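You operate a simulated robot arm through the tools that you are given. There is no shell and no other tool. Be economical: measure what you need, move in short steps, check, and stop when the job is done.

You are at the controls of a simulated robot arm. One attempt, no reset.

Task
Press the viewer button to switch it on. Then take the spent block from the clear end of the green work bench and put it on the orange board. Then put the small tray on the clear end of the green work bench away on the top of the lilac table. Then take the card from the top of the green table and put it on the blue board. Then push the spines drawer shut. Then open the upper sideboard drawer, take the pad from the top of the green table and leave it in the inside of the upper sideboard drawer and shut the drawer again. Then fetch the large weight and set it on the small stack. The order counts.

The check looks at the end state, three seconds after you hand in, the way a careful person would. Anything else that was tipped, shoved, dropped, spilled or broken makes it a failure.

Robot
A 7-joint arm with a vacuum gripper on a trunk, on a base that drives. Base frame: it is fixed to the floor where the robot stands at the start and does not move with it; the origin is under the middle of the robot, x ahead of it, y to its left, z up; the surface under the hand at the start is at about z = 800. Readings come in mm, degrees, newtons and seconds.
Its first joint turns from -149.0 to 149.0 degrees. Places, roughly: blue board (32x21x1 cm) [-1100, 7900, 700]; card [-1000, 7750, 750]; inside of the upper sideboard drawer [900, 9900, 400]; large weight [-4250, 6500, 1000]; orange board (32x21x1 cm) [700, 1600, 900]; pad (13x9x2 cm) [-1200, 7300, 700]; small stack (21x15x1 cm) [-4400, 6300, 1000]; small tray (13x19x3 cm) [800, 2000, 900]; spent block [1000, 1750, 1000]; spines drawer [500, 3500, 800]; top of the lilac table [-3500, 3600, 800]; upper sideboard drawer [800, 9900, 400]; viewer button [600, 200, 800]. Payload 1.06 kg.
Tool frame: the origin (TCP) lies in the middle of the cups' lips, and z points out of the cups. The gripper has 1 cup of 24 mm across, covering 24 by 24 mm (tool x, y); the bellows give 8 mm. With the vacuum on, a cup seals on a smooth face that it is pressed against (1 to 4 N); it does not hold porous or soft things. The pull reaches 23 N.
Orientation is that of the tool frame in the base frame, as [roll, pitch, yaw] about the fixed x, y, z axes, in that order (R = Rz(yaw) Ry(pitch) Rx(roll)). With the cups facing straight down, the tool's x points along the base's -x, its y along +y and its z along -z.

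Tools
- The arm moves only by the tool servo_tool. Its argument "targets" is a list of rows, each an object (a shift or turn left out is 0, a gripper value left out holds the last) with "suction": the vacuum: 1 switches it on, 0 off; "translation": the shift along the base's x, y, z in mm, a list of three; "turn": the turn, a rotation vector about the base's x, y, z in degrees, a list of three. In form: [{"suction": suction, "translation": [tx, ty, tz], "turn": [rx, ry, rz]}, ...]. A call has 1 to 12 rows; each row shifts and turns the commanded pose from where the row before left it. Rows are played at 5 a second. More than 50 mm and 8.6 degrees between two rows, or a gripper value outside its range, and nothing of the call is played. Where a pose cannot be reached the arm comes as near as it can. A force on the tool above 40 N (or 10 N above the force at the start of the call, whichever is more), or a blocked arm, ends the call early, and 0.2 s more pass. The pull builds up within a second once a cup has sealed. Time passes only in rows, and 0.2 s behind the last, so rows that do not move give it time. It gives the time, the measured TCP pose, the force on the tool (base axes) and the pull of the vacuum at its end, in the units of the frame above (readings bear some noise), with the torque about the TCP (base axes, N m) and any sound that the robot's microphone picked up, and new pictures: "show" is both (left out), scene, wrist or none.
- Cameras (640 x 400 px; columns grow to the right, rows downward): "scene" is now at [35.1, 189.3, 1567.1]; the picture's right is [0.22, -0.98, 0.00], its down [-0.65, -0.15, -0.75] and it looks along [0.73, 0.16, -0.66] (base axes); focal length 252 px, centre (320, 200). "wrist" rides on the gripper at [78, 19, -96] in the tool frame; the picture's right is [-0.24, 0.97, 0.00], its down [-0.71, -0.17, -0.69] and it looks along [-0.67, -0.16, 0.73] (tool axes); focal length 243 px, centre (320, 200). There is no depth. A picture from a camera that has moved, and an enlarged one, comes with that camera's place and axes in the base frame and with its lens.
- slide_trunk(by): slides the trunk up (or, below 0, down) by that many mm; the arm and the scene camera ride with it, the base frame stays. It gives what a move gives, with no picture.
- roll_base(legs): drives the robot by 1 to 6 legs, each [ahead, turn to the left] in mm and degrees, along the robot's own axes; the way and the turn of a leg run together, so that a leg with both is an arc; at most 1500 mm and 180 degrees a leg. The arm and the cameras ride along, it lands a little off, and it stops where it bumps. It gives what a move gives, and a new picture of the scene camera.
- pan_tilt(pan, tilt): turns the head with the scene camera to pan (to the left, within 155 degrees either way) and tilt (down, from -29 to 69), counted from straight ahead of the robot. It gives what a move gives, and a new picture of the scene camera.
- inspect(camera, box): a new picture of the part [left, top, right, bottom] of that camera's present view, enlarged. The clock stands still meanwhile.
- hand_in(): hands the job in; it is judged then, once.

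Work in short steps. Places have to be worked out from the pictures, the camera data and where the tool is seen: move nearer, look again, correct. Check each grasp and each placing, and mend what went wrong. You have 207 turns and 260 pictures in all, those below and enlarged ones among them. Switch the vacuum off and draw the arm clear of the work before you hand the job in, unless the task says otherwise; then end with one line.

The tools are called after "Call:" as name(argument=value, ...) on one line, values as JSON. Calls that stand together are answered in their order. servo_tool: Moves the arm, as the interface text tells. Its arguments: {"type":"object","properties":{"targets":{"type":"array"},"show":{"type":"string","enum":["both","scene","wrist","none"]}},"required":["targets"]} The other tools are called the same way: slide_trunk (by) slides the trunk up or down; roll_base (legs) drives the base; pan_tilt (pan, tilt) turns the head that bears the scene camera; inspect (camera, box) takes an enlarged picture of a part of a camera's view; hand_in () hands the job in.

At the start:

```text
t: 0.0
tcp_pos: [648.9, 198.4, 1112.4]
tool_rot: [179.9, 0.1, 180.0]
contact_force: [0.7, 0.1, -0.5]
torque: [0.0, -0.04, -0.01]
pull: 0.1
trunk travel left (down, up): [-625.0, 85.0]
robot x, y, heading: [-0.1, 0.8, 0.1]
head pan, tilt: [12.7, 41.5]
```

scene: 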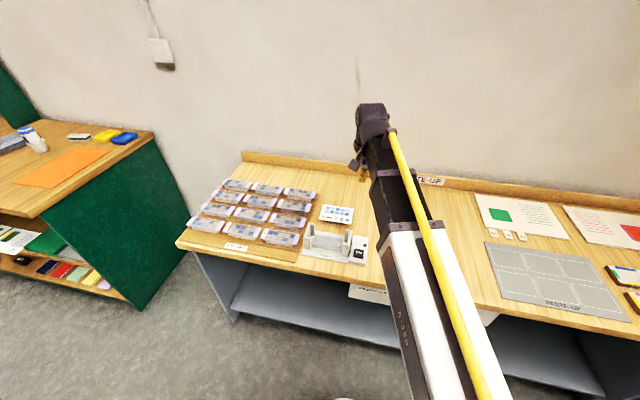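
wrist: 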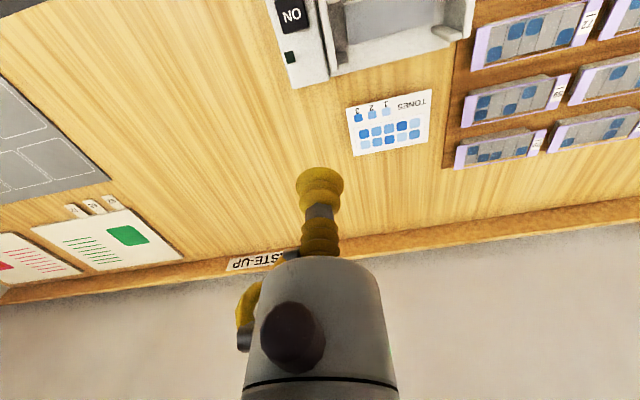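

I see a viewer device with a black ON button near (360,250) in the scene. I look closer in both views.

Call:
inspect(camera="scene", box=[270, 190, 430, 290])

Call:
inspect(camera="wrist", box=[240, 0, 400, 100])

```text
4.00 times, centred on (350, 240) of scene
camera zoom: at [35.1, 189.3, 1567.1], right [0.22, -0.98, 0.0], down [-0.65, -0.15, -0.75], along [0.73, 0.16, -0.66], focal length 1007 px, centre (200, 40)
```

zoom: 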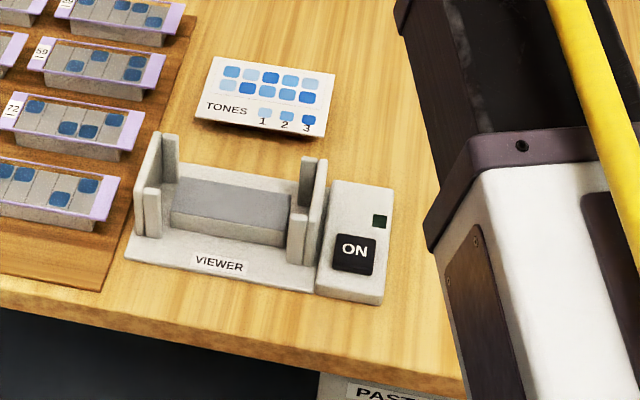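

```text
4.00 times, centred on (320, 50) of wrist
camera zoom: at [569.8, 218.1, 1209.7], right [0.24, 0.97, 0.0], down [0.71, -0.17, 0.69], along [0.67, -0.16, -0.73], focal length 970 px, centre (320, 800)
```

zoom: 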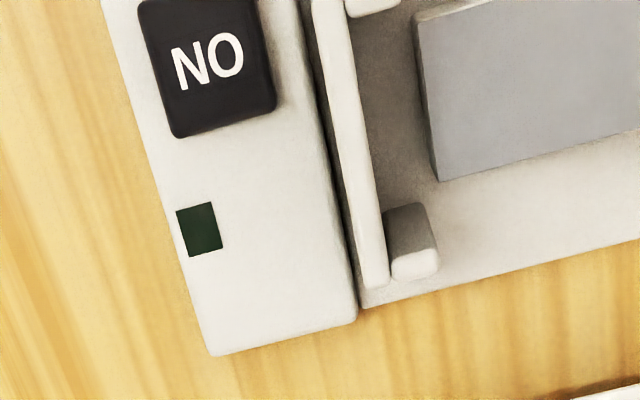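

Both views triangulate the button near (601, 172, 828). I move above it.

Call:
servo_tool(targets=[{"translation": [-24, -13, -40]}, {"translation": [-24, -13, -40]}, {"translation": [0, 0, -45]}, {"translation": [0, 0, -45]}, {}])

```text
t: 1.2
tcp_pos: [600.5, 175.1, 942.8]
tool_rot: [180.0, 0.0, 179.9]
contact_force: [-0.3, 0.2, 0.0]
torque: [0.01, 0.02, 0.0]
pull: 0.1
trunk travel left (down, up): [-625.0, 85.0]
robot x, y, heading: [-2.0, 3.1, 0.0]
head pan, tilt: [12.7, 41.5]
camera scene: at [35.2, 189.3, 1567.1], right [0.22, -0.98, 0.0], down [-0.65, -0.15, -0.75], along [0.73, 0.16, -0.66], focal length 252 px, centre (320, 200)
camera wrist: at [522.0, 193.3, 1039.5], right [0.24, 0.97, 0.0], down [0.71, -0.17, 0.69], along [0.67, -0.16, -0.73], focal length 243 px, centre (320, 200)
```

scene: 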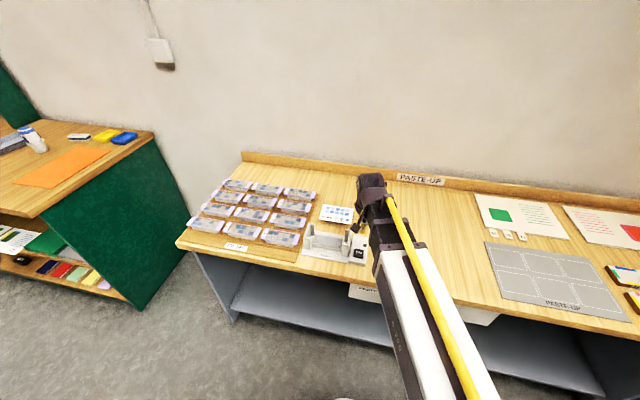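
wrist: 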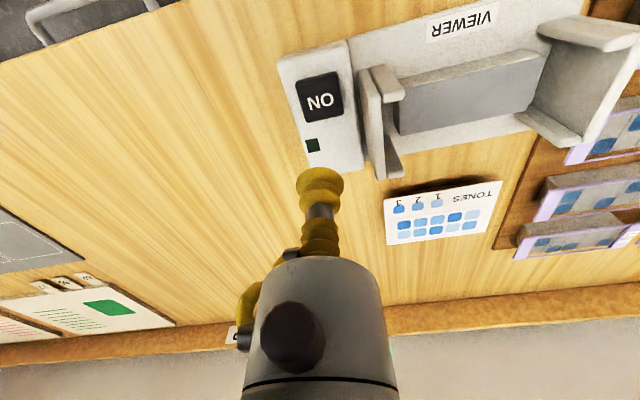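

The button sits right at about (599,175,~822). I go down to about 840, then press in small steps.

Call:
servo_tool(targets=[{"translation": [-1, -1, -40]}, {"translation": [0, 0, -40]}, {"translation": [0, 0, -15]}, {}], show="wrist")

Call:
servo_tool(targets=[{"translation": [0, 0, -6]}, {"translation": [0, 0, -4]}, {"translation": [0, 0, -4]}, {}], show="wrist")

```text
t: 2.2
tcp_pos: [600.4, 172.9, 847.9]
tool_rot: [179.9, 0.0, 179.9]
contact_force: [0.6, 0.5, 0.4]
torque: [0.05, 0.02, 0.01]
pull: 0.0
trunk travel left (down, up): [-625.0, 85.0]
robot x, y, heading: [4.5, 2.6, 0.4]
head pan, tilt: [12.7, 41.5]
camera wrist: at [521.5, 192.2, 944.2], right [0.24, 0.97, 0.0], down [0.71, -0.17, 0.69], along [0.67, -0.16, -0.73], focal length 243 px, centre (320, 200)
```

wrist: 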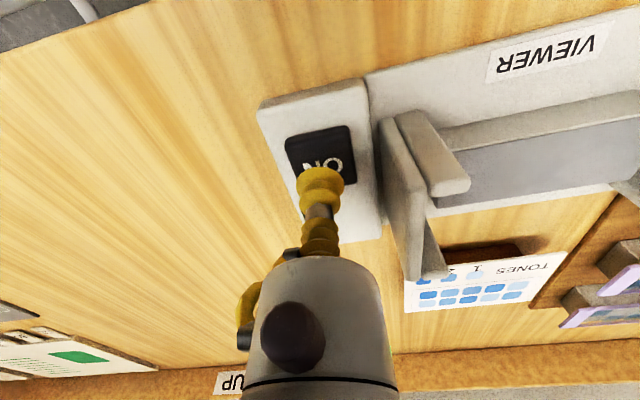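

```text
t: 3.2
tcp_pos: [599.4, 171.0, 832.6]
tool_rot: [180.0, 0.0, -180.0]
contact_force: [0.2, 0.4, 0.0]
torque: [0.01, -0.01, 0.0]
pull: 0.1
trunk travel left (down, up): [-625.0, 85.0]
robot x, y, heading: [1.9, 3.5, 0.1]
head pan, tilt: [12.7, 41.5]
camera wrist: at [520.6, 190.7, 930.8], right [0.24, 0.97, 0.0], down [0.71, -0.17, 0.69], along [0.67, -0.16, -0.73], focal length 243 px, centre (320, 200)
```

wrist: 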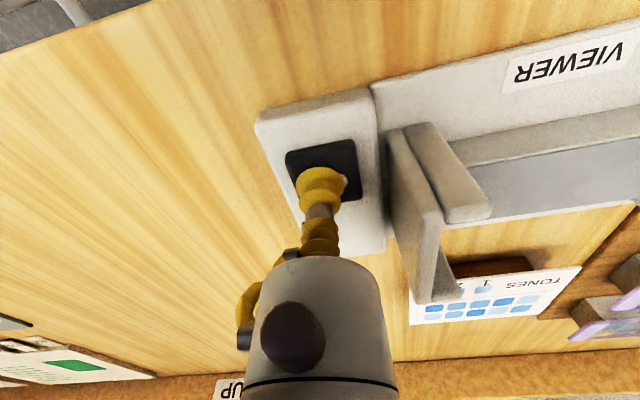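

The cup is over the button and not yet touching. I keep pressing in small steps.

Call:
servo_tool(targets=[{"translation": [0, 0, -4]}, {"translation": [0, 0, -4]}, {"translation": [0, 0, -4]}, {}], show="wrist")

```text
t: 4.2
tcp_pos: [599.8, 169.9, 822.2]
tool_rot: [-180.0, 0.0, 180.0]
contact_force: [-1.0, 0.2, 3.3]
torque: [0.0, -0.03, -0.02]
pull: 0.1
trunk travel left (down, up): [-625.0, 85.0]
robot x, y, heading: [1.5, -2.6, 0.0]
head pan, tilt: [12.7, 41.5]
heard: click
camera wrist: at [520.4, 190.4, 919.2], right [0.24, 0.97, 0.0], down [0.71, -0.17, 0.69], along [0.67, -0.16, -0.73], focal length 243 px, centre (320, 200)
```

wrist: 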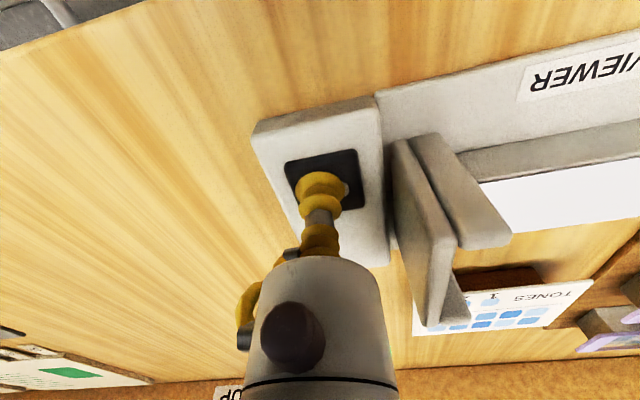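

It clicked and the viewer panel is lit. I rise and retract straight up.

Call:
servo_tool(targets=[{"translation": [0, 0, 40]}, {"translation": [0, 0, 50]}, {"translation": [0, 0, 50]}, {"translation": [0, 0, 50]}, {"translation": [0, 0, 50]}, {"translation": [0, 0, 50]}, {}], show="wrist")

Call:
pan_tilt(pan=62, tilt=25)

```text
t: 5.8
tcp_pos: [599.6, 170.6, 1110.4]
tool_rot: [-179.9, -0.1, -179.9]
contact_force: [0.6, -0.5, -0.7]
torque: [0.01, -0.02, 0.01]
pull: 0.1
trunk travel left (down, up): [-625.0, 85.0]
robot x, y, heading: [-1.9, -0.5, 0.2]
head pan, tilt: [12.7, 41.5]
camera wrist: at [520.7, 189.5, 1206.8], right [0.24, 0.97, 0.0], down [0.71, -0.17, 0.68], along [0.67, -0.16, -0.73], focal length 243 px, centre (320, 200)
```

wrist: 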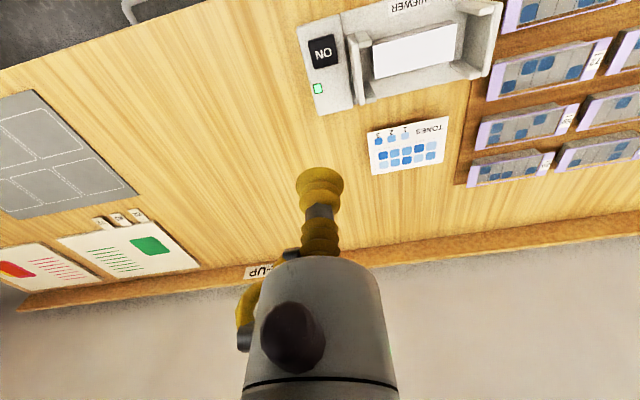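

```text
t: 7.0
tcp_pos: [599.3, 171.0, 1109.6]
tool_rot: [180.0, 0.0, -180.0]
contact_force: [-0.6, -0.7, 0.2]
torque: [-0.04, 0.01, 0.02]
pull: 0.0
trunk travel left (down, up): [-625.0, 85.0]
robot x, y, heading: [4.4, -0.8, 0.0]
head pan, tilt: [62.0, 25.0]
camera scene: at [-3.5, 252.1, 1592.7], right [0.88, -0.47, 0.0], down [-0.2, -0.37, -0.91], along [0.43, 0.8, -0.42], focal length 252 px, centre (320, 200)
```

scene: 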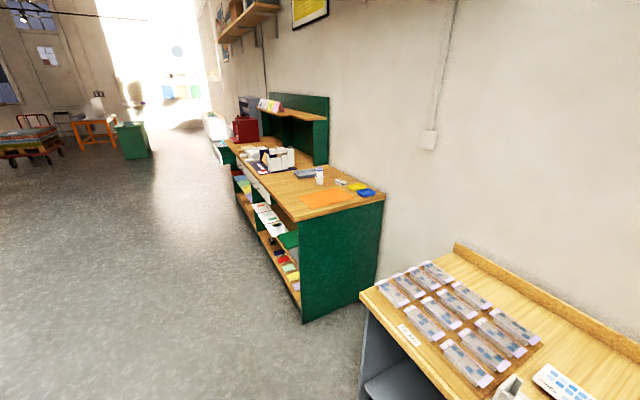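

The green work bench is to the left along the wall. I enlarge it.

Call:
inspect(camera="scene", box=[220, 80, 400, 220])

Call:
inspect(camera="scene", box=[0, 0, 240, 170])

```text
2.86 times, centred on (310, 150) of scene
camera zoom: at [-3.5, 252.1, 1592.7], right [0.88, -0.47, 0.0], down [-0.2, -0.37, -0.91], along [0.43, 0.8, -0.42], focal length 719 px, centre (349, 343)
```

zoom: 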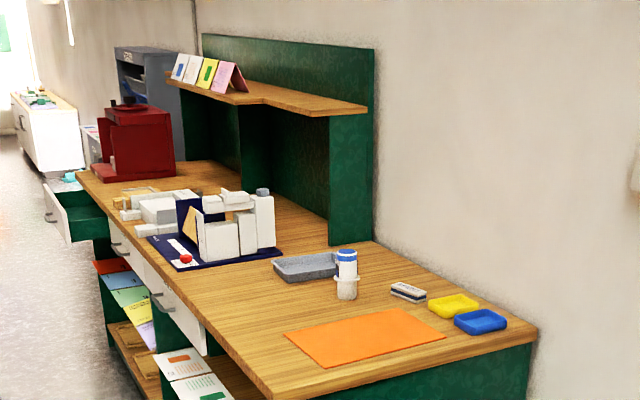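

```text
2.35 times, centred on (120, 85) of scene
camera zoom: at [-3.5, 252.1, 1592.7], right [0.88, -0.47, 0.0], down [-0.2, -0.37, -0.91], along [0.43, 0.8, -0.42], focal length 592 px, centre (791, 471)
```

zoom: 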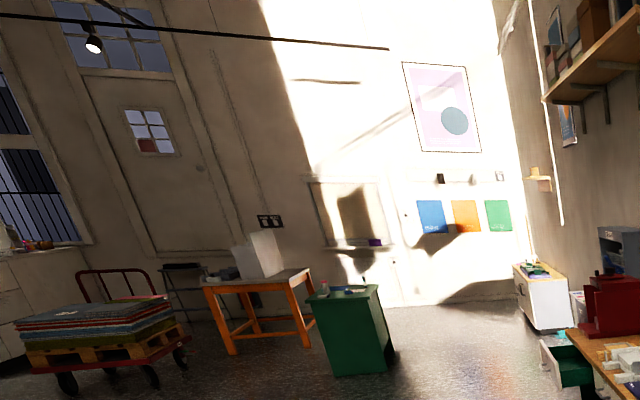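

Bench front edge is at about x=470, spanning y 1420–3890, top z≈900. I raise the trunk, turn left, drive along, and turn back to face it.

Call:
slide_trunk(by=85)

Call:
roll_base(legs=[[0, 90], [1500, 0], [200, 0], [0, -90], [60, 0]])

Call:
pan_tilt(pan=0, tilt=45)

```text
t: 8.2
tcp_pos: [600.4, 168.8, 1194.5]
tool_rot: [180.0, 0.0, 180.0]
contact_force: [0.1, 0.4, 0.2]
torque: [-0.04, 0.0, -0.01]
pull: 0.0
trunk travel left (down, up): [-710.0, 0.0]
robot x, y, heading: [6.0, -2.6, 0.0]
head pan, tilt: [62.0, 25.0]
```

```text
t: 25.0
tcp_pos: [705.5, 1820.4, 1194.1]
tool_rot: [-180.0, 0.0, 176.9]
contact_force: [-0.2, -0.6, 0.2]
torque: [0.03, 0.01, 0.02]
pull: 0.1
trunk travel left (down, up): [-710.0, 0.0]
robot x, y, heading: [98.8, 1684.5, -2.9]
head pan, tilt: [62.0, 25.0]
camera scene: at [107.6, 1934.7, 1677.7], right [0.86, -0.52, 0.0], down [-0.22, -0.36, -0.91], along [0.47, 0.78, -0.42], focal length 252 px, centre (320, 200)
```

scene: 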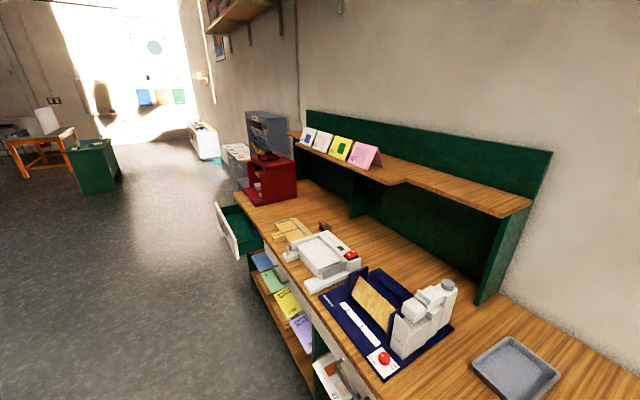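

```text
t: 26.3
tcp_pos: [704.4, 1819.9, 1194.3]
tool_rot: [-179.9, 0.0, 176.9]
contact_force: [0.4, -0.5, -0.5]
torque: [0.0, 0.01, 0.01]
pull: 0.1
trunk travel left (down, up): [-710.0, 0.0]
robot x, y, heading: [98.8, 1679.6, -3.1]
head pan, tilt: [0.0, 45.0]
camera scene: at [140.4, 1851.6, 1647.1], right [-0.05, -1.0, 0.0], down [-0.71, 0.04, -0.71], along [0.71, -0.04, -0.71], focal length 252 px, centre (320, 200)
```

scene: 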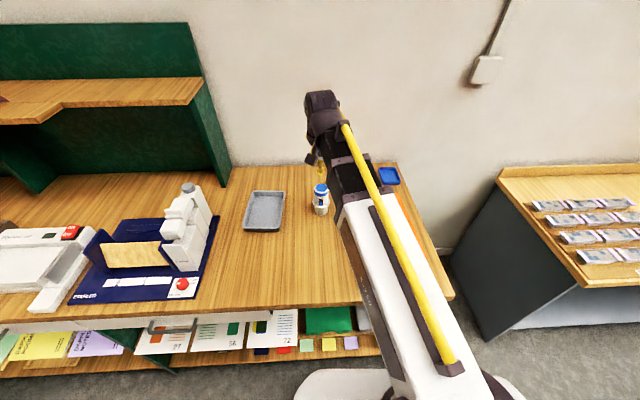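

The arm hides the block; I swing the tool toward y+ and look with the wrist camera.

Call:
servo_tool(targets=[{"translation": [0, 0, 0]}], show="wrist")

```text
t: 26.7
tcp_pos: [705.1, 1820.0, 1194.4]
tool_rot: [-180.0, 0.0, 177.0]
contact_force: [0.0, -0.3, -0.4]
torque: [0.02, -0.03, 0.01]
pull: 0.1
trunk travel left (down, up): [-710.0, 0.0]
robot x, y, heading: [98.0, 1685.4, -3.3]
head pan, tilt: [0.0, 45.0]
camera wrist: at [627.4, 1843.9, 1291.3], right [0.29, 0.96, 0.0], down [0.7, -0.21, 0.69], along [0.66, -0.2, -0.73], focal length 243 px, centre (320, 200)
```

wrist: 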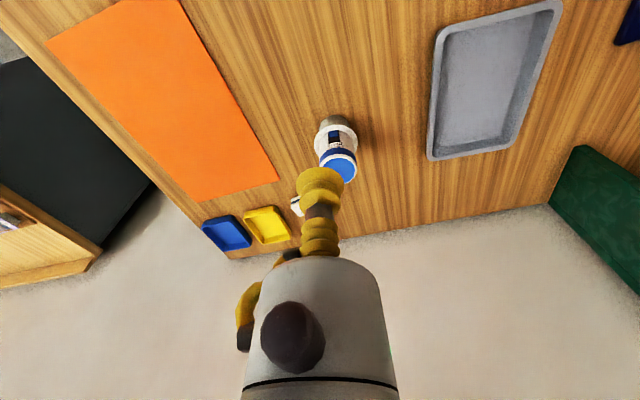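

The block is partly hidden behind the cup. I move the tool 150 mm to −y to see it.

Call:
servo_tool(targets=[{"translation": [0, -50, 0]}, {"translation": [0, -50, 0]}, {"translation": [0, -50, 0]}, {"translation": [0, -50, 0]}, {}])

```text
t: 27.9
tcp_pos: [705.2, 1620.9, 1194.7]
tool_rot: [-180.0, 0.0, 176.9]
contact_force: [-0.7, -1.0, 0.3]
torque: [-0.01, 0.0, 0.01]
pull: 0.1
trunk travel left (down, up): [-710.0, 0.0]
robot x, y, heading: [95.8, 1682.6, -3.2]
head pan, tilt: [0.0, 45.0]
camera scene: at [140.4, 1851.2, 1647.2], right [-0.05, -1.0, 0.0], down [-0.71, 0.04, -0.71], along [0.71, -0.04, -0.71], focal length 252 px, centre (320, 200)
camera wrist: at [627.6, 1644.6, 1291.5], right [0.29, 0.96, 0.0], down [0.7, -0.21, 0.69], along [0.66, -0.2, -0.73], focal length 243 px, centre (320, 200)
```

scene: 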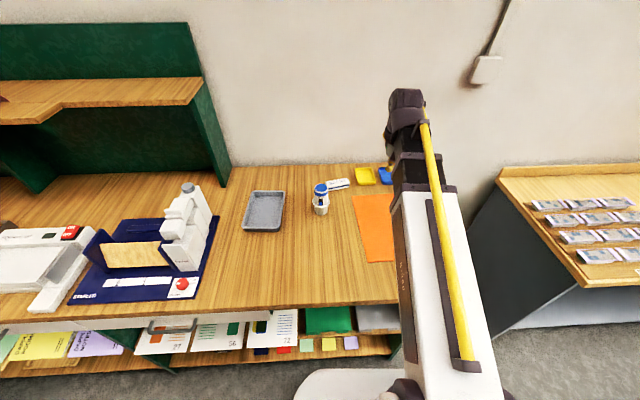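
wrist: 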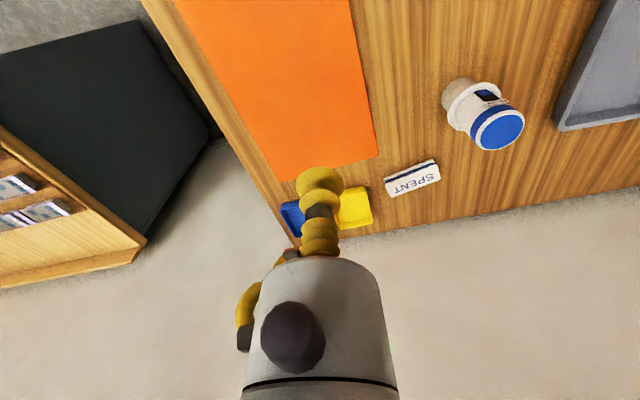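

The SPENT block is at wrist (411,179), behind the cup. I enlarge both views.

Call:
inspect(camera="wrist", box=[320, 100, 480, 220])

Call:
inspect(camera="scene", box=[230, 150, 410, 270])

```text
3.33 times, centred on (400, 160) of wrist
camera zoom: at [627.6, 1644.6, 1291.5], right [0.29, 0.96, 0.0], down [0.7, -0.21, 0.69], along [0.66, -0.2, -0.73], focal length 809 px, centre (53, 333)
```

zoom: 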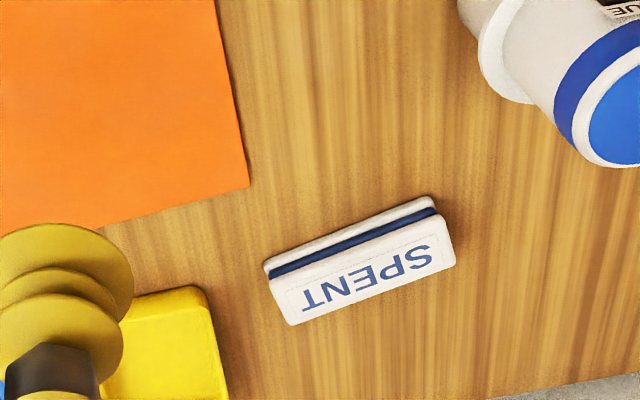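

```text
3.33 times, centred on (320, 210) of scene
camera zoom: at [140.4, 1851.2, 1647.2], right [-0.05, -1.0, 0.0], down [-0.71, 0.04, -0.71], along [0.71, -0.04, -0.71], focal length 839 px, centre (320, 167)
```

zoom: 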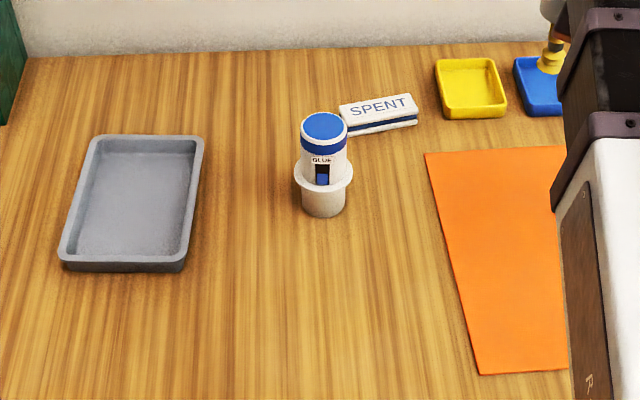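

I get the block top at about (951,1729,~935) and glue at (818,1809), 130 tall. I go above the block.

Call:
servo_tool(targets=[{"translation": [41, 18, 0]}, {"translation": [41, 18, 0]}, {"translation": [41, 18, 0]}, {"translation": [41, 18, 0]}, {"translation": [41, 18, 0]}, {"translation": [41, 18, 0]}, {"translation": [0, 0, -50]}, {"translation": [0, 0, -50]}, {"translation": [0, 0, -30]}, {}])

```text
t: 30.1
tcp_pos: [949.7, 1729.6, 1065.5]
tool_rot: [-179.9, 0.0, 176.9]
contact_force: [-0.2, 0.3, -0.9]
torque: [-0.03, 0.05, -0.02]
pull: 0.1
trunk travel left (down, up): [-710.0, 0.0]
robot x, y, heading: [95.1, 1678.5, -3.3]
head pan, tilt: [0.0, 45.0]
camera scene: at [140.4, 1851.5, 1647.1], right [-0.05, -1.0, 0.0], down [-0.71, 0.04, -0.71], along [0.71, -0.04, -0.71], focal length 252 px, centre (320, 200)
camera wrist: at [872.0, 1752.8, 1163.3], right [0.29, 0.96, 0.0], down [0.7, -0.21, 0.69], along [0.66, -0.2, -0.73], focal length 243 px, centre (320, 200)
```

scene: 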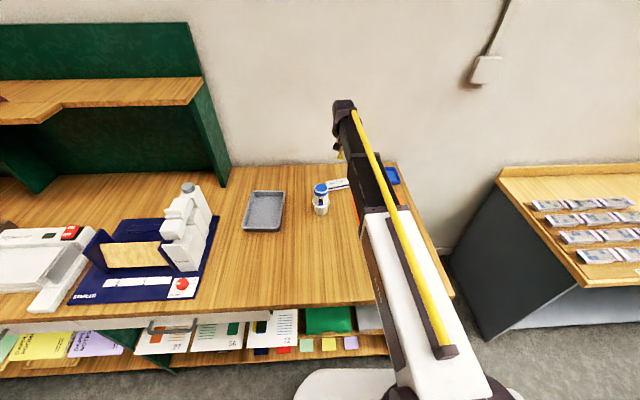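
wrist: 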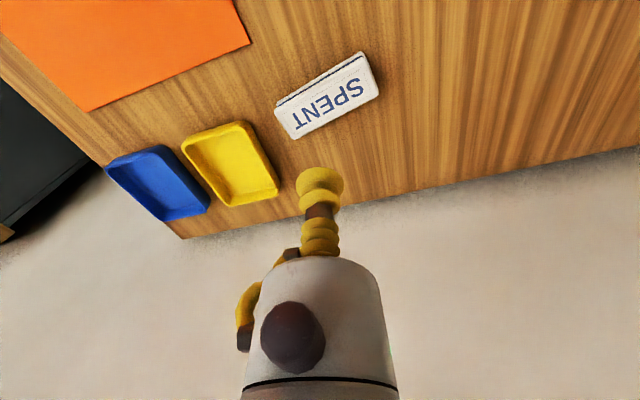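

Refined block position: (962,1733), top ≈927. I shift and descend with the vacuum on.

Call:
servo_tool(targets=[{"translation": [12, 4, -40]}, {"translation": [0, 0, -45]}, {"translation": [0, 0, -30], "suction": 1}, {}], show="wrist")

```text
t: 31.1
tcp_pos: [962.2, 1732.2, 950.4]
tool_rot: [-180.0, 0.0, 176.9]
contact_force: [-0.5, -0.2, -0.4]
torque: [0.05, -0.03, 0.0]
pull: 0.1
trunk travel left (down, up): [-710.0, 0.0]
robot x, y, heading: [96.0, 1682.1, -3.1]
head pan, tilt: [0.0, 45.0]
camera wrist: at [884.3, 1756.4, 1047.3], right [0.29, 0.96, 0.0], down [0.7, -0.21, 0.69], along [0.66, -0.2, -0.73], focal length 243 px, centre (320, 200)
```

wrist: 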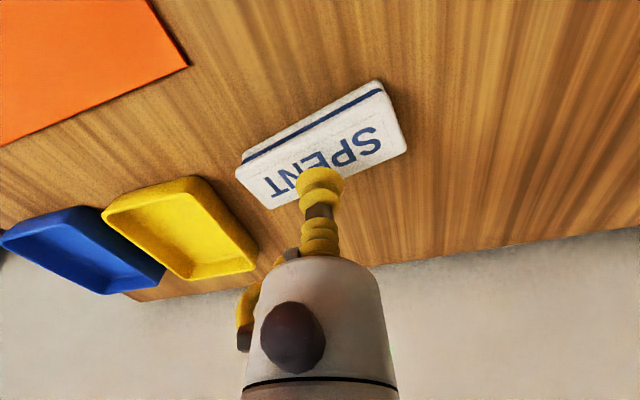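

The cup sits above the block centre. I descend in small steps.

Call:
servo_tool(targets=[{"translation": [-3, 0, -8]}, {"translation": [0, 0, -6]}, {"translation": [0, 0, -6]}, {"translation": [0, 0, -4]}, {}, {}], show="wrist")

```text
t: 32.5
tcp_pos: [960.1, 1732.3, 926.6]
tool_rot: [-179.9, 0.0, 176.9]
contact_force: [1.7, -0.9, 12.5]
torque: [0.02, 0.03, -0.02]
pull: 23.1
trunk travel left (down, up): [-710.0, 0.0]
robot x, y, heading: [96.4, 1679.5, -3.3]
head pan, tilt: [0.0, 45.0]
camera wrist: at [881.7, 1755.9, 1023.5], right [0.29, 0.96, 0.0], down [0.7, -0.21, 0.69], along [0.66, -0.2, -0.73], focal length 243 px, centre (320, 200)
```

wrist: 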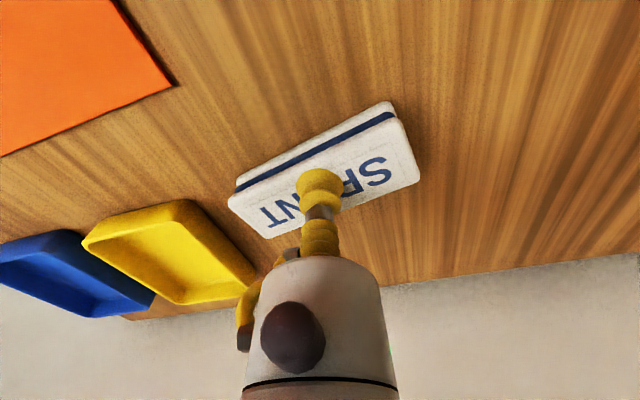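

Sealed. I lift and carry it to the board centre at about (741,1568).

Call:
servo_tool(targets=[{"translation": [0, 0, 20]}, {"translation": [0, 0, 40]}, {"translation": [0, 0, 40]}, {"translation": [-36, -27, 0]}, {"translation": [-36, -27, 0]}, {"translation": [-37, -28, 0]}, {"translation": [-37, -28, 0]}, {"translation": [-37, -27, 0]}, {"translation": [-37, -27, 0]}, {}])

```text
t: 34.7
tcp_pos: [740.9, 1565.4, 1024.7]
tool_rot: [179.9, 0.0, 176.8]
contact_force: [0.0, -1.2, -0.7]
torque: [-0.02, 0.01, -0.01]
pull: 23.0
trunk travel left (down, up): [-710.0, 0.0]
robot x, y, heading: [97.3, 1682.5, -3.3]
head pan, tilt: [0.0, 45.0]
camera scene: at [140.2, 1851.3, 1647.2], right [-0.05, -1.0, 0.0], down [-0.71, 0.04, -0.71], along [0.71, -0.04, -0.71], focal length 252 px, centre (320, 200)
camera wrist: at [663.4, 1589.5, 1121.6], right [0.29, 0.96, 0.0], down [0.7, -0.21, 0.69], along [0.66, -0.2, -0.73], focal length 243 px, centre (320, 200)
```

scene: 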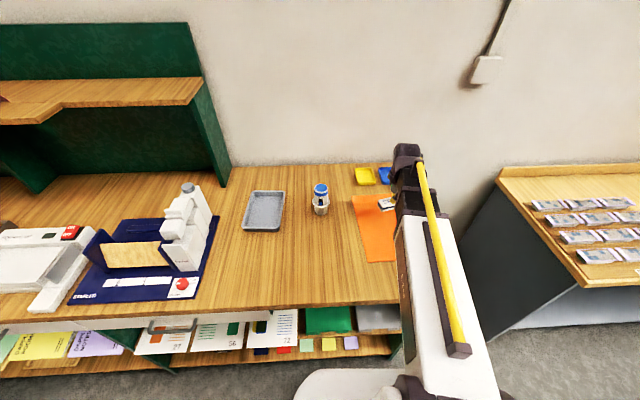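
wrist: 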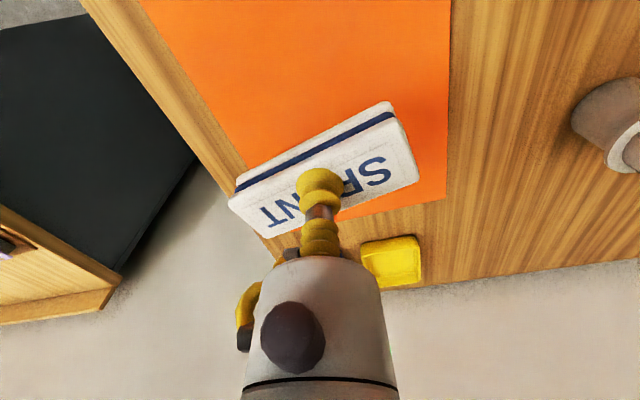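

Block is over the board centre. I lower it until contact.

Call:
servo_tool(targets=[{"translation": [0, 4, -40]}, {"translation": [0, 0, -35]}, {"translation": [0, 0, -7]}, {"translation": [0, 0, -4]}, {}], show="wrist")

```text
t: 35.9
tcp_pos: [740.3, 1570.8, 938.4]
tool_rot: [179.9, 0.0, 177.0]
contact_force: [1.0, 0.0, -0.4]
torque: [0.03, 0.02, 0.0]
pull: 22.9
trunk travel left (down, up): [-710.0, 0.0]
robot x, y, heading: [93.9, 1685.1, -2.9]
head pan, tilt: [0.0, 45.0]
camera wrist: at [663.2, 1595.7, 1035.1], right [0.29, 0.96, 0.0], down [0.7, -0.21, 0.69], along [0.66, -0.2, -0.73], focal length 243 px, centre (320, 200)
```

wrist: 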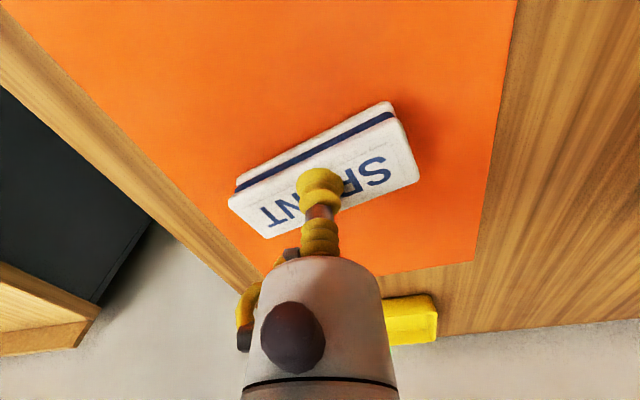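

Not yet in contact; a few more small steps down.

Call:
servo_tool(targets=[{"translation": [0, 0, -4]}, {"translation": [0, 0, -3]}, {}], show="none")

```text
t: 36.7
tcp_pos: [740.9, 1571.3, 931.8]
tool_rot: [180.0, -0.1, 176.8]
contact_force: [-0.2, 0.5, -1.1]
torque: [0.0, -0.01, 0.02]
pull: 22.7
trunk travel left (down, up): [-710.0, 0.0]
robot x, y, heading: [98.8, 1684.8, -3.2]
head pan, tilt: [0.0, 45.0]
```

Call:
servo_tool(targets=[{"translation": [0, 0, -3]}, {"translation": [0, 0, -2]}, {}], show="none")

```text
t: 37.5
tcp_pos: [739.8, 1570.9, 928.0]
tool_rot: [180.0, 0.2, 176.8]
contact_force: [5.5, -2.7, 17.4]
torque: [-0.01, 0.0, -0.02]
pull: 23.2
trunk travel left (down, up): [-710.0, 0.0]
robot x, y, heading: [96.6, 1685.8, -3.0]
head pan, tilt: [0.0, 45.0]
```

Contact made (17 N). I release, then lift.

Call:
servo_tool(targets=[{"translation": [0, 0, 2], "suction": 0}, {}, {}, {}, {"translation": [0, 0, 10]}, {"translation": [0, 0, 40]}, {"translation": [0, 0, 50]}, {"translation": [0, 0, 50]}, {"translation": [0, 0, 50]}, {}])

```text
t: 39.7
tcp_pos: [738.2, 1571.5, 1126.4]
tool_rot: [-180.0, -0.1, 176.9]
contact_force: [-0.2, -0.2, 0.8]
torque: [-0.03, -0.01, -0.03]
pull: 0.0
trunk travel left (down, up): [-710.0, 0.0]
robot x, y, heading: [97.4, 1681.3, -3.0]
head pan, tilt: [0.0, 45.0]
camera scene: at [140.3, 1851.4, 1647.1], right [-0.05, -1.0, 0.0], down [-0.71, 0.04, -0.71], along [0.71, -0.04, -0.71], focal length 252 px, centre (320, 200)
camera wrist: at [661.2, 1595.2, 1223.7], right [0.29, 0.96, 0.0], down [0.7, -0.21, 0.68], along [0.66, -0.2, -0.73], focal length 243 px, centre (320, 200)
```

scene: 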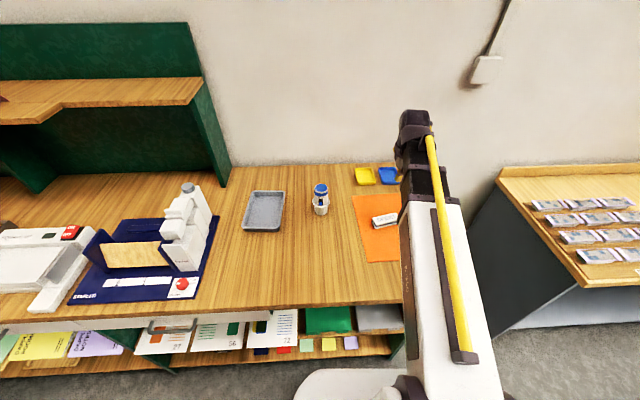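
wrist: 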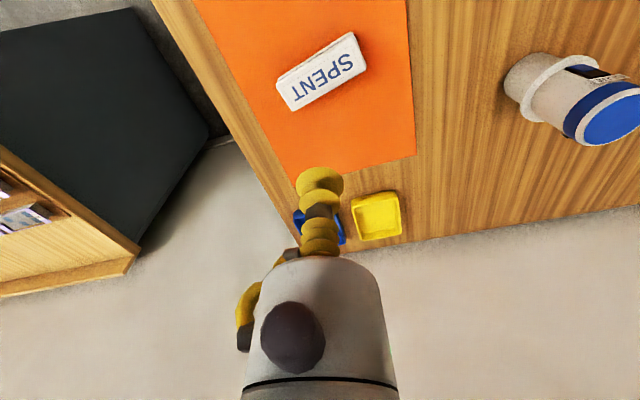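

Block is well on the board. Next the grey tray at about (837,2032); I go above it at safe height over the glue.

Call:
servo_tool(targets=[{"translation": [9, 46, 10]}, {"translation": [9, 46, 10]}, {"translation": [9, 46, 10]}, {"translation": [9, 46, 0]}, {"translation": [9, 46, 0]}, {"translation": [9, 46, 0]}, {"translation": [9, 46, 0]}, {"translation": [9, 46, 0]}, {"translation": [9, 46, 0]}, {"translation": [9, 42, 0]}, {}])

```text
t: 42.1
tcp_pos: [828.7, 2029.4, 1161.6]
tool_rot: [180.0, 0.0, 176.9]
contact_force: [-0.1, 0.6, 0.3]
torque: [0.0, 0.01, 0.01]
pull: 0.1
trunk travel left (down, up): [-710.0, 0.0]
robot x, y, heading: [96.5, 1680.2, -2.8]
head pan, tilt: [0.0, 45.0]
camera scene: at [140.4, 1851.7, 1647.1], right [-0.05, -1.0, 0.0], down [-0.71, 0.04, -0.71], along [0.71, -0.04, -0.71], focal length 252 px, centre (320, 200)
camera wrist: at [751.2, 2052.1, 1257.9], right [0.29, 0.96, 0.0], down [0.7, -0.21, 0.69], along [0.66, -0.2, -0.73], focal length 243 px, centre (320, 200)
```

scene: 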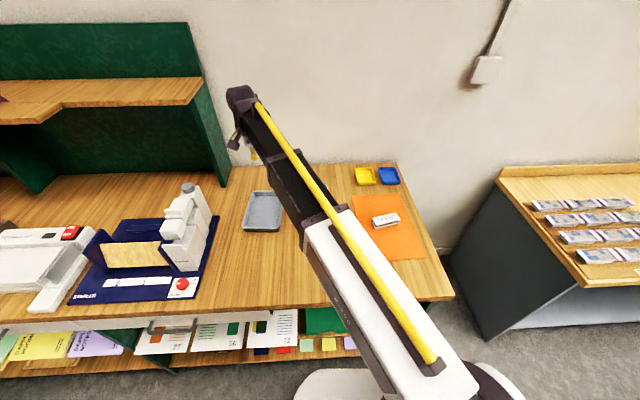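
wrist: 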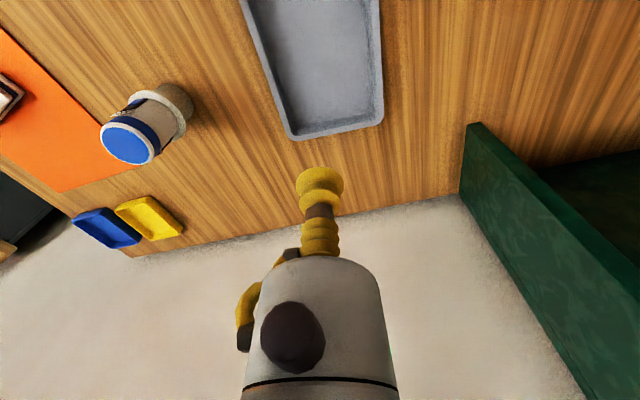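

The tray spans x≈735–920, centre ≈(828,2034). I descend to just above its floor.

Call:
servo_tool(targets=[{"translation": [0, 5, -50]}, {"translation": [0, 0, -50]}, {"translation": [0, 0, -50]}, {"translation": [0, 0, -50]}, {}])

```text
refused: row 1 steps farther than a row can; nothing moved
```

Call:
servo_tool(targets=[{"translation": [0, 5, -45]}, {"translation": [0, 0, -50]}, {"translation": [0, 0, -50]}, {"translation": [0, 0, -50]}, {}])

```text
t: 43.3
tcp_pos: [828.8, 2034.0, 962.1]
tool_rot: [180.0, 0.0, 177.0]
contact_force: [0.3, 0.0, 0.3]
torque: [-0.01, 0.0, 0.03]
pull: 0.2
trunk travel left (down, up): [-710.0, 0.0]
robot x, y, heading: [95.1, 1679.5, -3.5]
head pan, tilt: [0.0, 45.0]
camera scene: at [140.5, 1851.6, 1647.1], right [-0.05, -1.0, 0.0], down [-0.71, 0.04, -0.71], along [0.71, -0.04, -0.71], focal length 252 px, centre (320, 200)
camera wrist: at [751.9, 2056.9, 1060.5], right [0.29, 0.96, 0.0], down [0.7, -0.21, 0.69], along [0.66, -0.2, -0.73], focal length 243 px, centre (320, 200)
```

scene: 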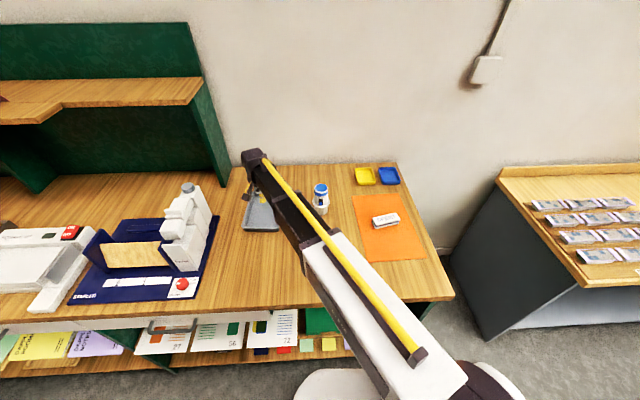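
wrist: 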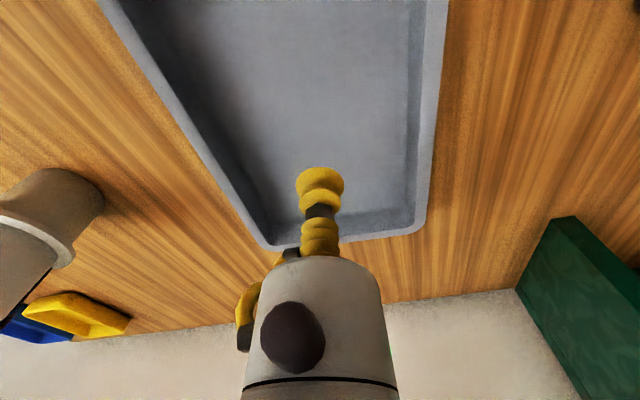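

Centred over the tray. I lower with vacuum on to its floor (~z 905).

Call:
servo_tool(targets=[{"translation": [0, 0, -35], "suction": 1}, {"translation": [0, 0, -12]}, {"translation": [0, 0, -5]}, {"translation": [0, 0, -4]}, {}], show="none")

```text
t: 44.5
tcp_pos: [829.7, 2033.2, 908.5]
tool_rot: [180.0, 0.0, 176.9]
contact_force: [-0.8, -0.6, 0.3]
torque: [-0.01, 0.01, 0.01]
pull: 23.3
trunk travel left (down, up): [-710.0, 0.0]
robot x, y, heading: [98.7, 1677.1, -3.0]
head pan, tilt: [0.0, 45.0]
```

Sealed on the tray. I lift it straight up.

Call:
servo_tool(targets=[{"translation": [0, 0, 15]}, {"translation": [0, 0, 35]}, {"translation": [0, 0, 50]}, {"translation": [0, 0, 50]}, {"translation": [0, 0, 50]}, {"translation": [0, 0, 50]}, {"translation": [0, 0, 20]}, {}])

```text
t: 46.3
tcp_pos: [830.7, 2032.7, 1175.0]
tool_rot: [179.9, 0.0, 176.9]
contact_force: [0.2, 0.6, -1.3]
torque: [-0.02, -0.01, 0.02]
pull: 23.2
trunk travel left (down, up): [-710.0, 0.0]
robot x, y, heading: [95.1, 1684.9, -3.4]
head pan, tilt: [0.0, 45.0]
camera scene: at [140.4, 1851.5, 1647.1], right [-0.05, -1.0, 0.0], down [-0.71, 0.04, -0.71], along [0.71, -0.04, -0.71], focal length 252 px, centre (320, 200)
camera wrist: at [753.3, 2056.2, 1273.5], right [0.29, 0.96, 0.0], down [0.7, -0.21, 0.68], along [0.66, -0.2, -0.73], focal length 243 px, centre (320, 200)
```

scene: 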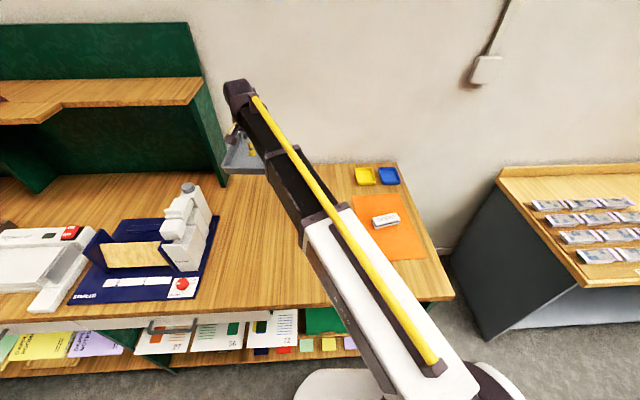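
wrist: 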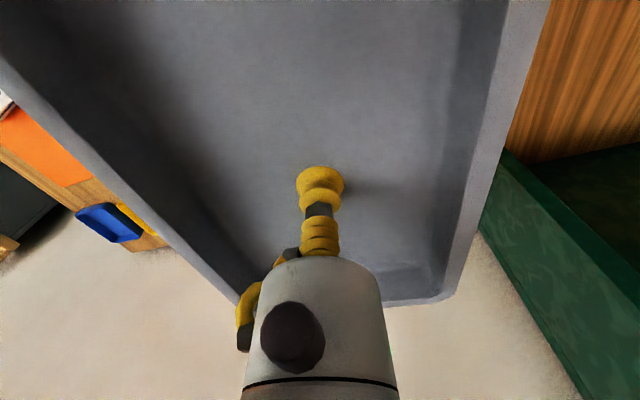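

Tray held. I back away 600 mm from the bench and then turn toward the lilac table to look along the way.

Call:
roll_base(legs=[[-600, 0], [0, 150]])

Call:
pan_tilt(pan=0, tilt=20)

```text
t: 56.0
tcp_pos: [-1322.6, 1760.5, 1175.7]
tool_rot: [-179.9, 0.0, -31.7]
contact_force: [0.0, 0.1, -1.4]
torque: [0.01, -0.01, -0.02]
pull: 22.8
trunk travel left (down, up): [-710.0, 0.0]
robot x, y, heading: [-509.0, 1715.8, 148.2]
head pan, tilt: [0.0, 45.0]
camera scene: at [-632.3, 1589.5, 1647.1], right [0.53, 0.85, 0.0], down [0.6, -0.37, -0.71], along [-0.6, 0.37, -0.71], focal length 252 px, centre (320, 200)
```

scene: 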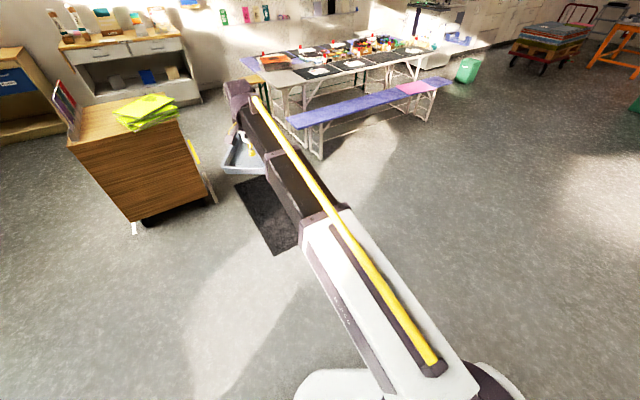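

```text
t: 56.8
tcp_pos: [-1320.9, 1760.4, 1176.6]
tool_rot: [179.9, 0.0, -31.7]
contact_force: [0.2, 0.7, -2.1]
torque: [-0.01, 0.02, -0.02]
pull: 23.3
trunk travel left (down, up): [-710.0, 0.0]
robot x, y, heading: [-512.4, 1716.3, 148.3]
head pan, tilt: [0.0, 20.0]
camera scene: at [-642.4, 1595.7, 1685.7], right [0.53, 0.85, 0.0], down [0.29, -0.18, -0.94], along [-0.8, 0.49, -0.34], focal length 252 px, centre (320, 200)
```

scene: 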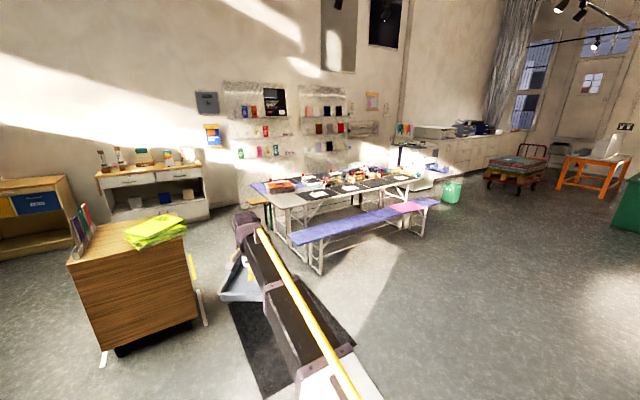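

The lilac table with benches is ahead. I enlarge it.

Call:
inspect(camera="scene", box=[230, 140, 470, 290])

```text
2.67 times, centred on (350, 215) of scene
camera zoom: at [-642.4, 1595.7, 1685.7], right [0.53, 0.85, 0.0], down [0.29, -0.18, -0.94], along [-0.8, 0.49, -0.34], focal length 671 px, centre (240, 160)
```

zoom: 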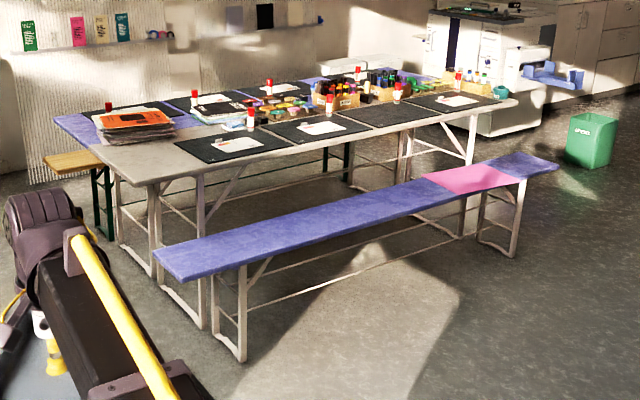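

The lilac table is the farther one of the pair (x≈−3350…−3850, y from ≈2480), with clear top at its left end corner. I swing the arm to straight ahead of the robot before driving on.

Call:
servo_tool(targets=[{"translation": [32, 37, 0], "turn": [0, 0, -3.6]}, {"translation": [32, 37, 0], "turn": [0, 0, -3.6]}, {"translation": [32, 37, 0], "turn": [0, 0, -3.6]}, {"translation": [32, 37, 0], "turn": [0, 0, -3.6]}, {"translation": [32, 37, 0], "turn": [0, 0, -3.6]}, {"translation": [32, 37, 0], "turn": [0, 0, -3.6]}, {"translation": [32, 37, 0], "turn": [0, 0, -3.6]}, {"translation": [32, 37, 0], "turn": [0, 0, -3.6]}, {}], show="wrist")

Call:
roll_base(legs=[[0, 20], [1100, 0]])

Call:
pan_tilt(pan=15, tilt=35)

```text
t: 58.8
tcp_pos: [-1066.0, 2053.7, 1176.3]
tool_rot: [179.9, 0.0, -60.6]
contact_force: [0.2, 0.1, -1.0]
torque: [0.02, 0.0, -0.04]
pull: 23.3
trunk travel left (down, up): [-710.0, 0.0]
robot x, y, heading: [-511.2, 1712.7, 148.4]
head pan, tilt: [0.0, 20.0]
camera wrist: at [-1044.9, 1976.8, 1273.4], right [-0.96, -0.27, 0.0], down [-0.2, 0.7, 0.68], along [-0.19, 0.66, -0.73], focal length 243 px, centre (320, 200)
```

wrist: 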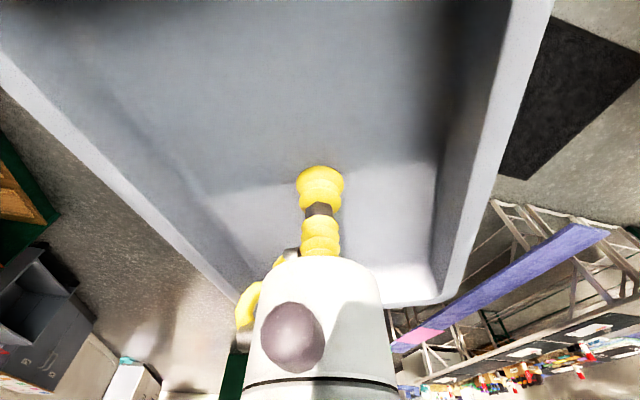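

```text
t: 65.5
tcp_pos: [-2224.9, 2062.7, 1176.8]
tool_rot: [-180.0, 0.0, -40.5]
contact_force: [-0.4, -0.2, -1.8]
torque: [-0.02, 0.01, 0.0]
pull: 23.0
trunk travel left (down, up): [-710.0, 0.0]
robot x, y, heading: [-1585.5, 1937.8, 168.5]
head pan, tilt: [0.0, 20.0]
camera scene: at [-1668.5, 1779.9, 1685.8], right [0.2, 0.98, 0.0], down [0.34, -0.07, -0.94], along [-0.92, 0.19, -0.34], focal length 252 px, centre (320, 200)
```

scene: 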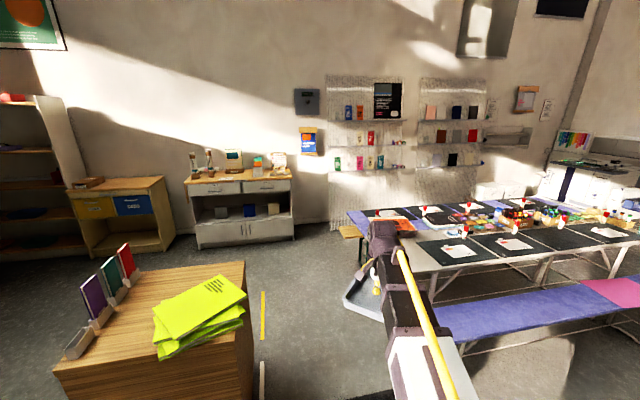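

```text
t: 66.3
tcp_pos: [-2224.0, 2062.4, 1175.8]
tool_rot: [180.0, -0.1, -40.5]
contact_force: [-0.1, -0.4, -1.0]
torque: [0.0, 0.04, -0.04]
pull: 22.7
trunk travel left (down, up): [-710.0, 0.0]
robot x, y, heading: [-1584.2, 1935.8, 168.4]
head pan, tilt: [15.0, 35.0]
camera scene: at [-1665.1, 1756.0, 1662.0], right [-0.06, 1.0, 0.0], down [0.57, 0.03, -0.82], along [-0.82, -0.05, -0.57], focal length 252 px, centre (320, 200)
```

scene: 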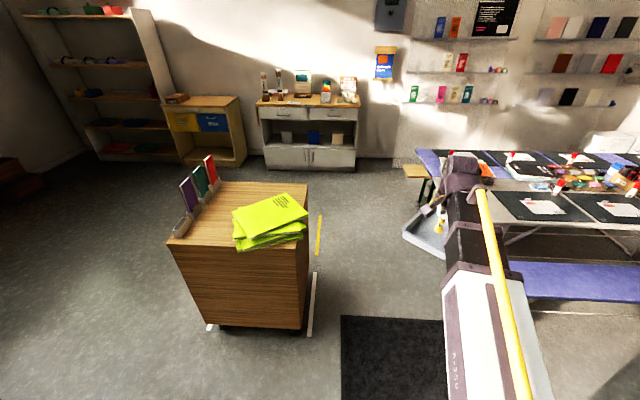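

The corridor between cabinet (y<1630) and table (y>2470) is clear apart from a flat floor mat. I drive further along y≈2050.

Call:
roll_base(legs=[[0, 7], [1000, 0]])

Call:
pan_tilt(pan=-25, tilt=35)

```text
t: 72.1
tcp_pos: [-3240.7, 2034.2, 1174.7]
tool_rot: [180.0, -0.1, -31.9]
contact_force: [-0.3, 1.0, -2.3]
torque: [-0.03, 0.04, 0.0]
pull: 22.7
trunk travel left (down, up): [-710.0, 0.0]
robot x, y, heading: [-2588.5, 2004.0, 176.9]
head pan, tilt: [15.0, 35.0]
camera scene: at [-2642.5, 1813.8, 1661.9], right [-0.21, 0.98, 0.0], down [0.56, 0.12, -0.82], along [-0.8, -0.17, -0.57], focal length 252 px, centre (320, 200)
```

scene: 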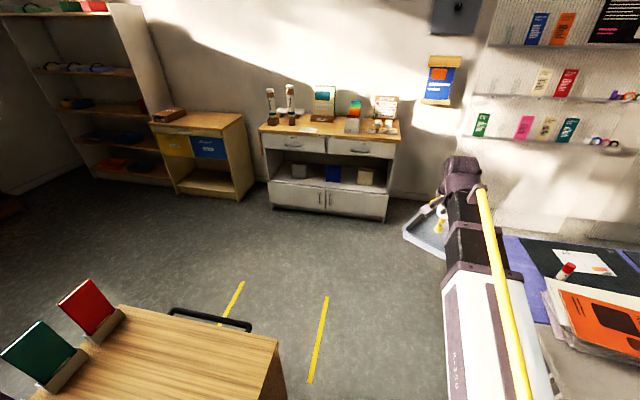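

```text
t: 73.2
tcp_pos: [-3242.0, 2034.0, 1176.5]
tool_rot: [179.9, 0.1, -32.0]
contact_force: [0.1, 0.2, -1.4]
torque: [0.01, 0.04, 0.0]
pull: 22.7
trunk travel left (down, up): [-710.0, 0.0]
robot x, y, heading: [-2589.4, 2004.3, 177.0]
head pan, tilt: [-25.0, 35.0]
camera scene: at [-2633.9, 1873.3, 1662.0], right [0.47, 0.88, 0.0], down [0.51, -0.27, -0.82], along [-0.72, 0.39, -0.57], focal length 252 px, centre (320, 200)
```

scene: 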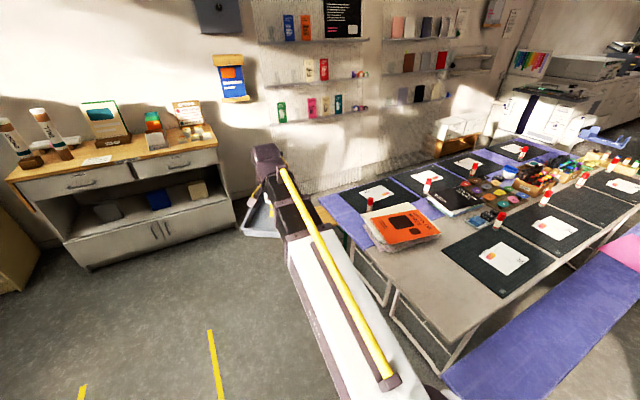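

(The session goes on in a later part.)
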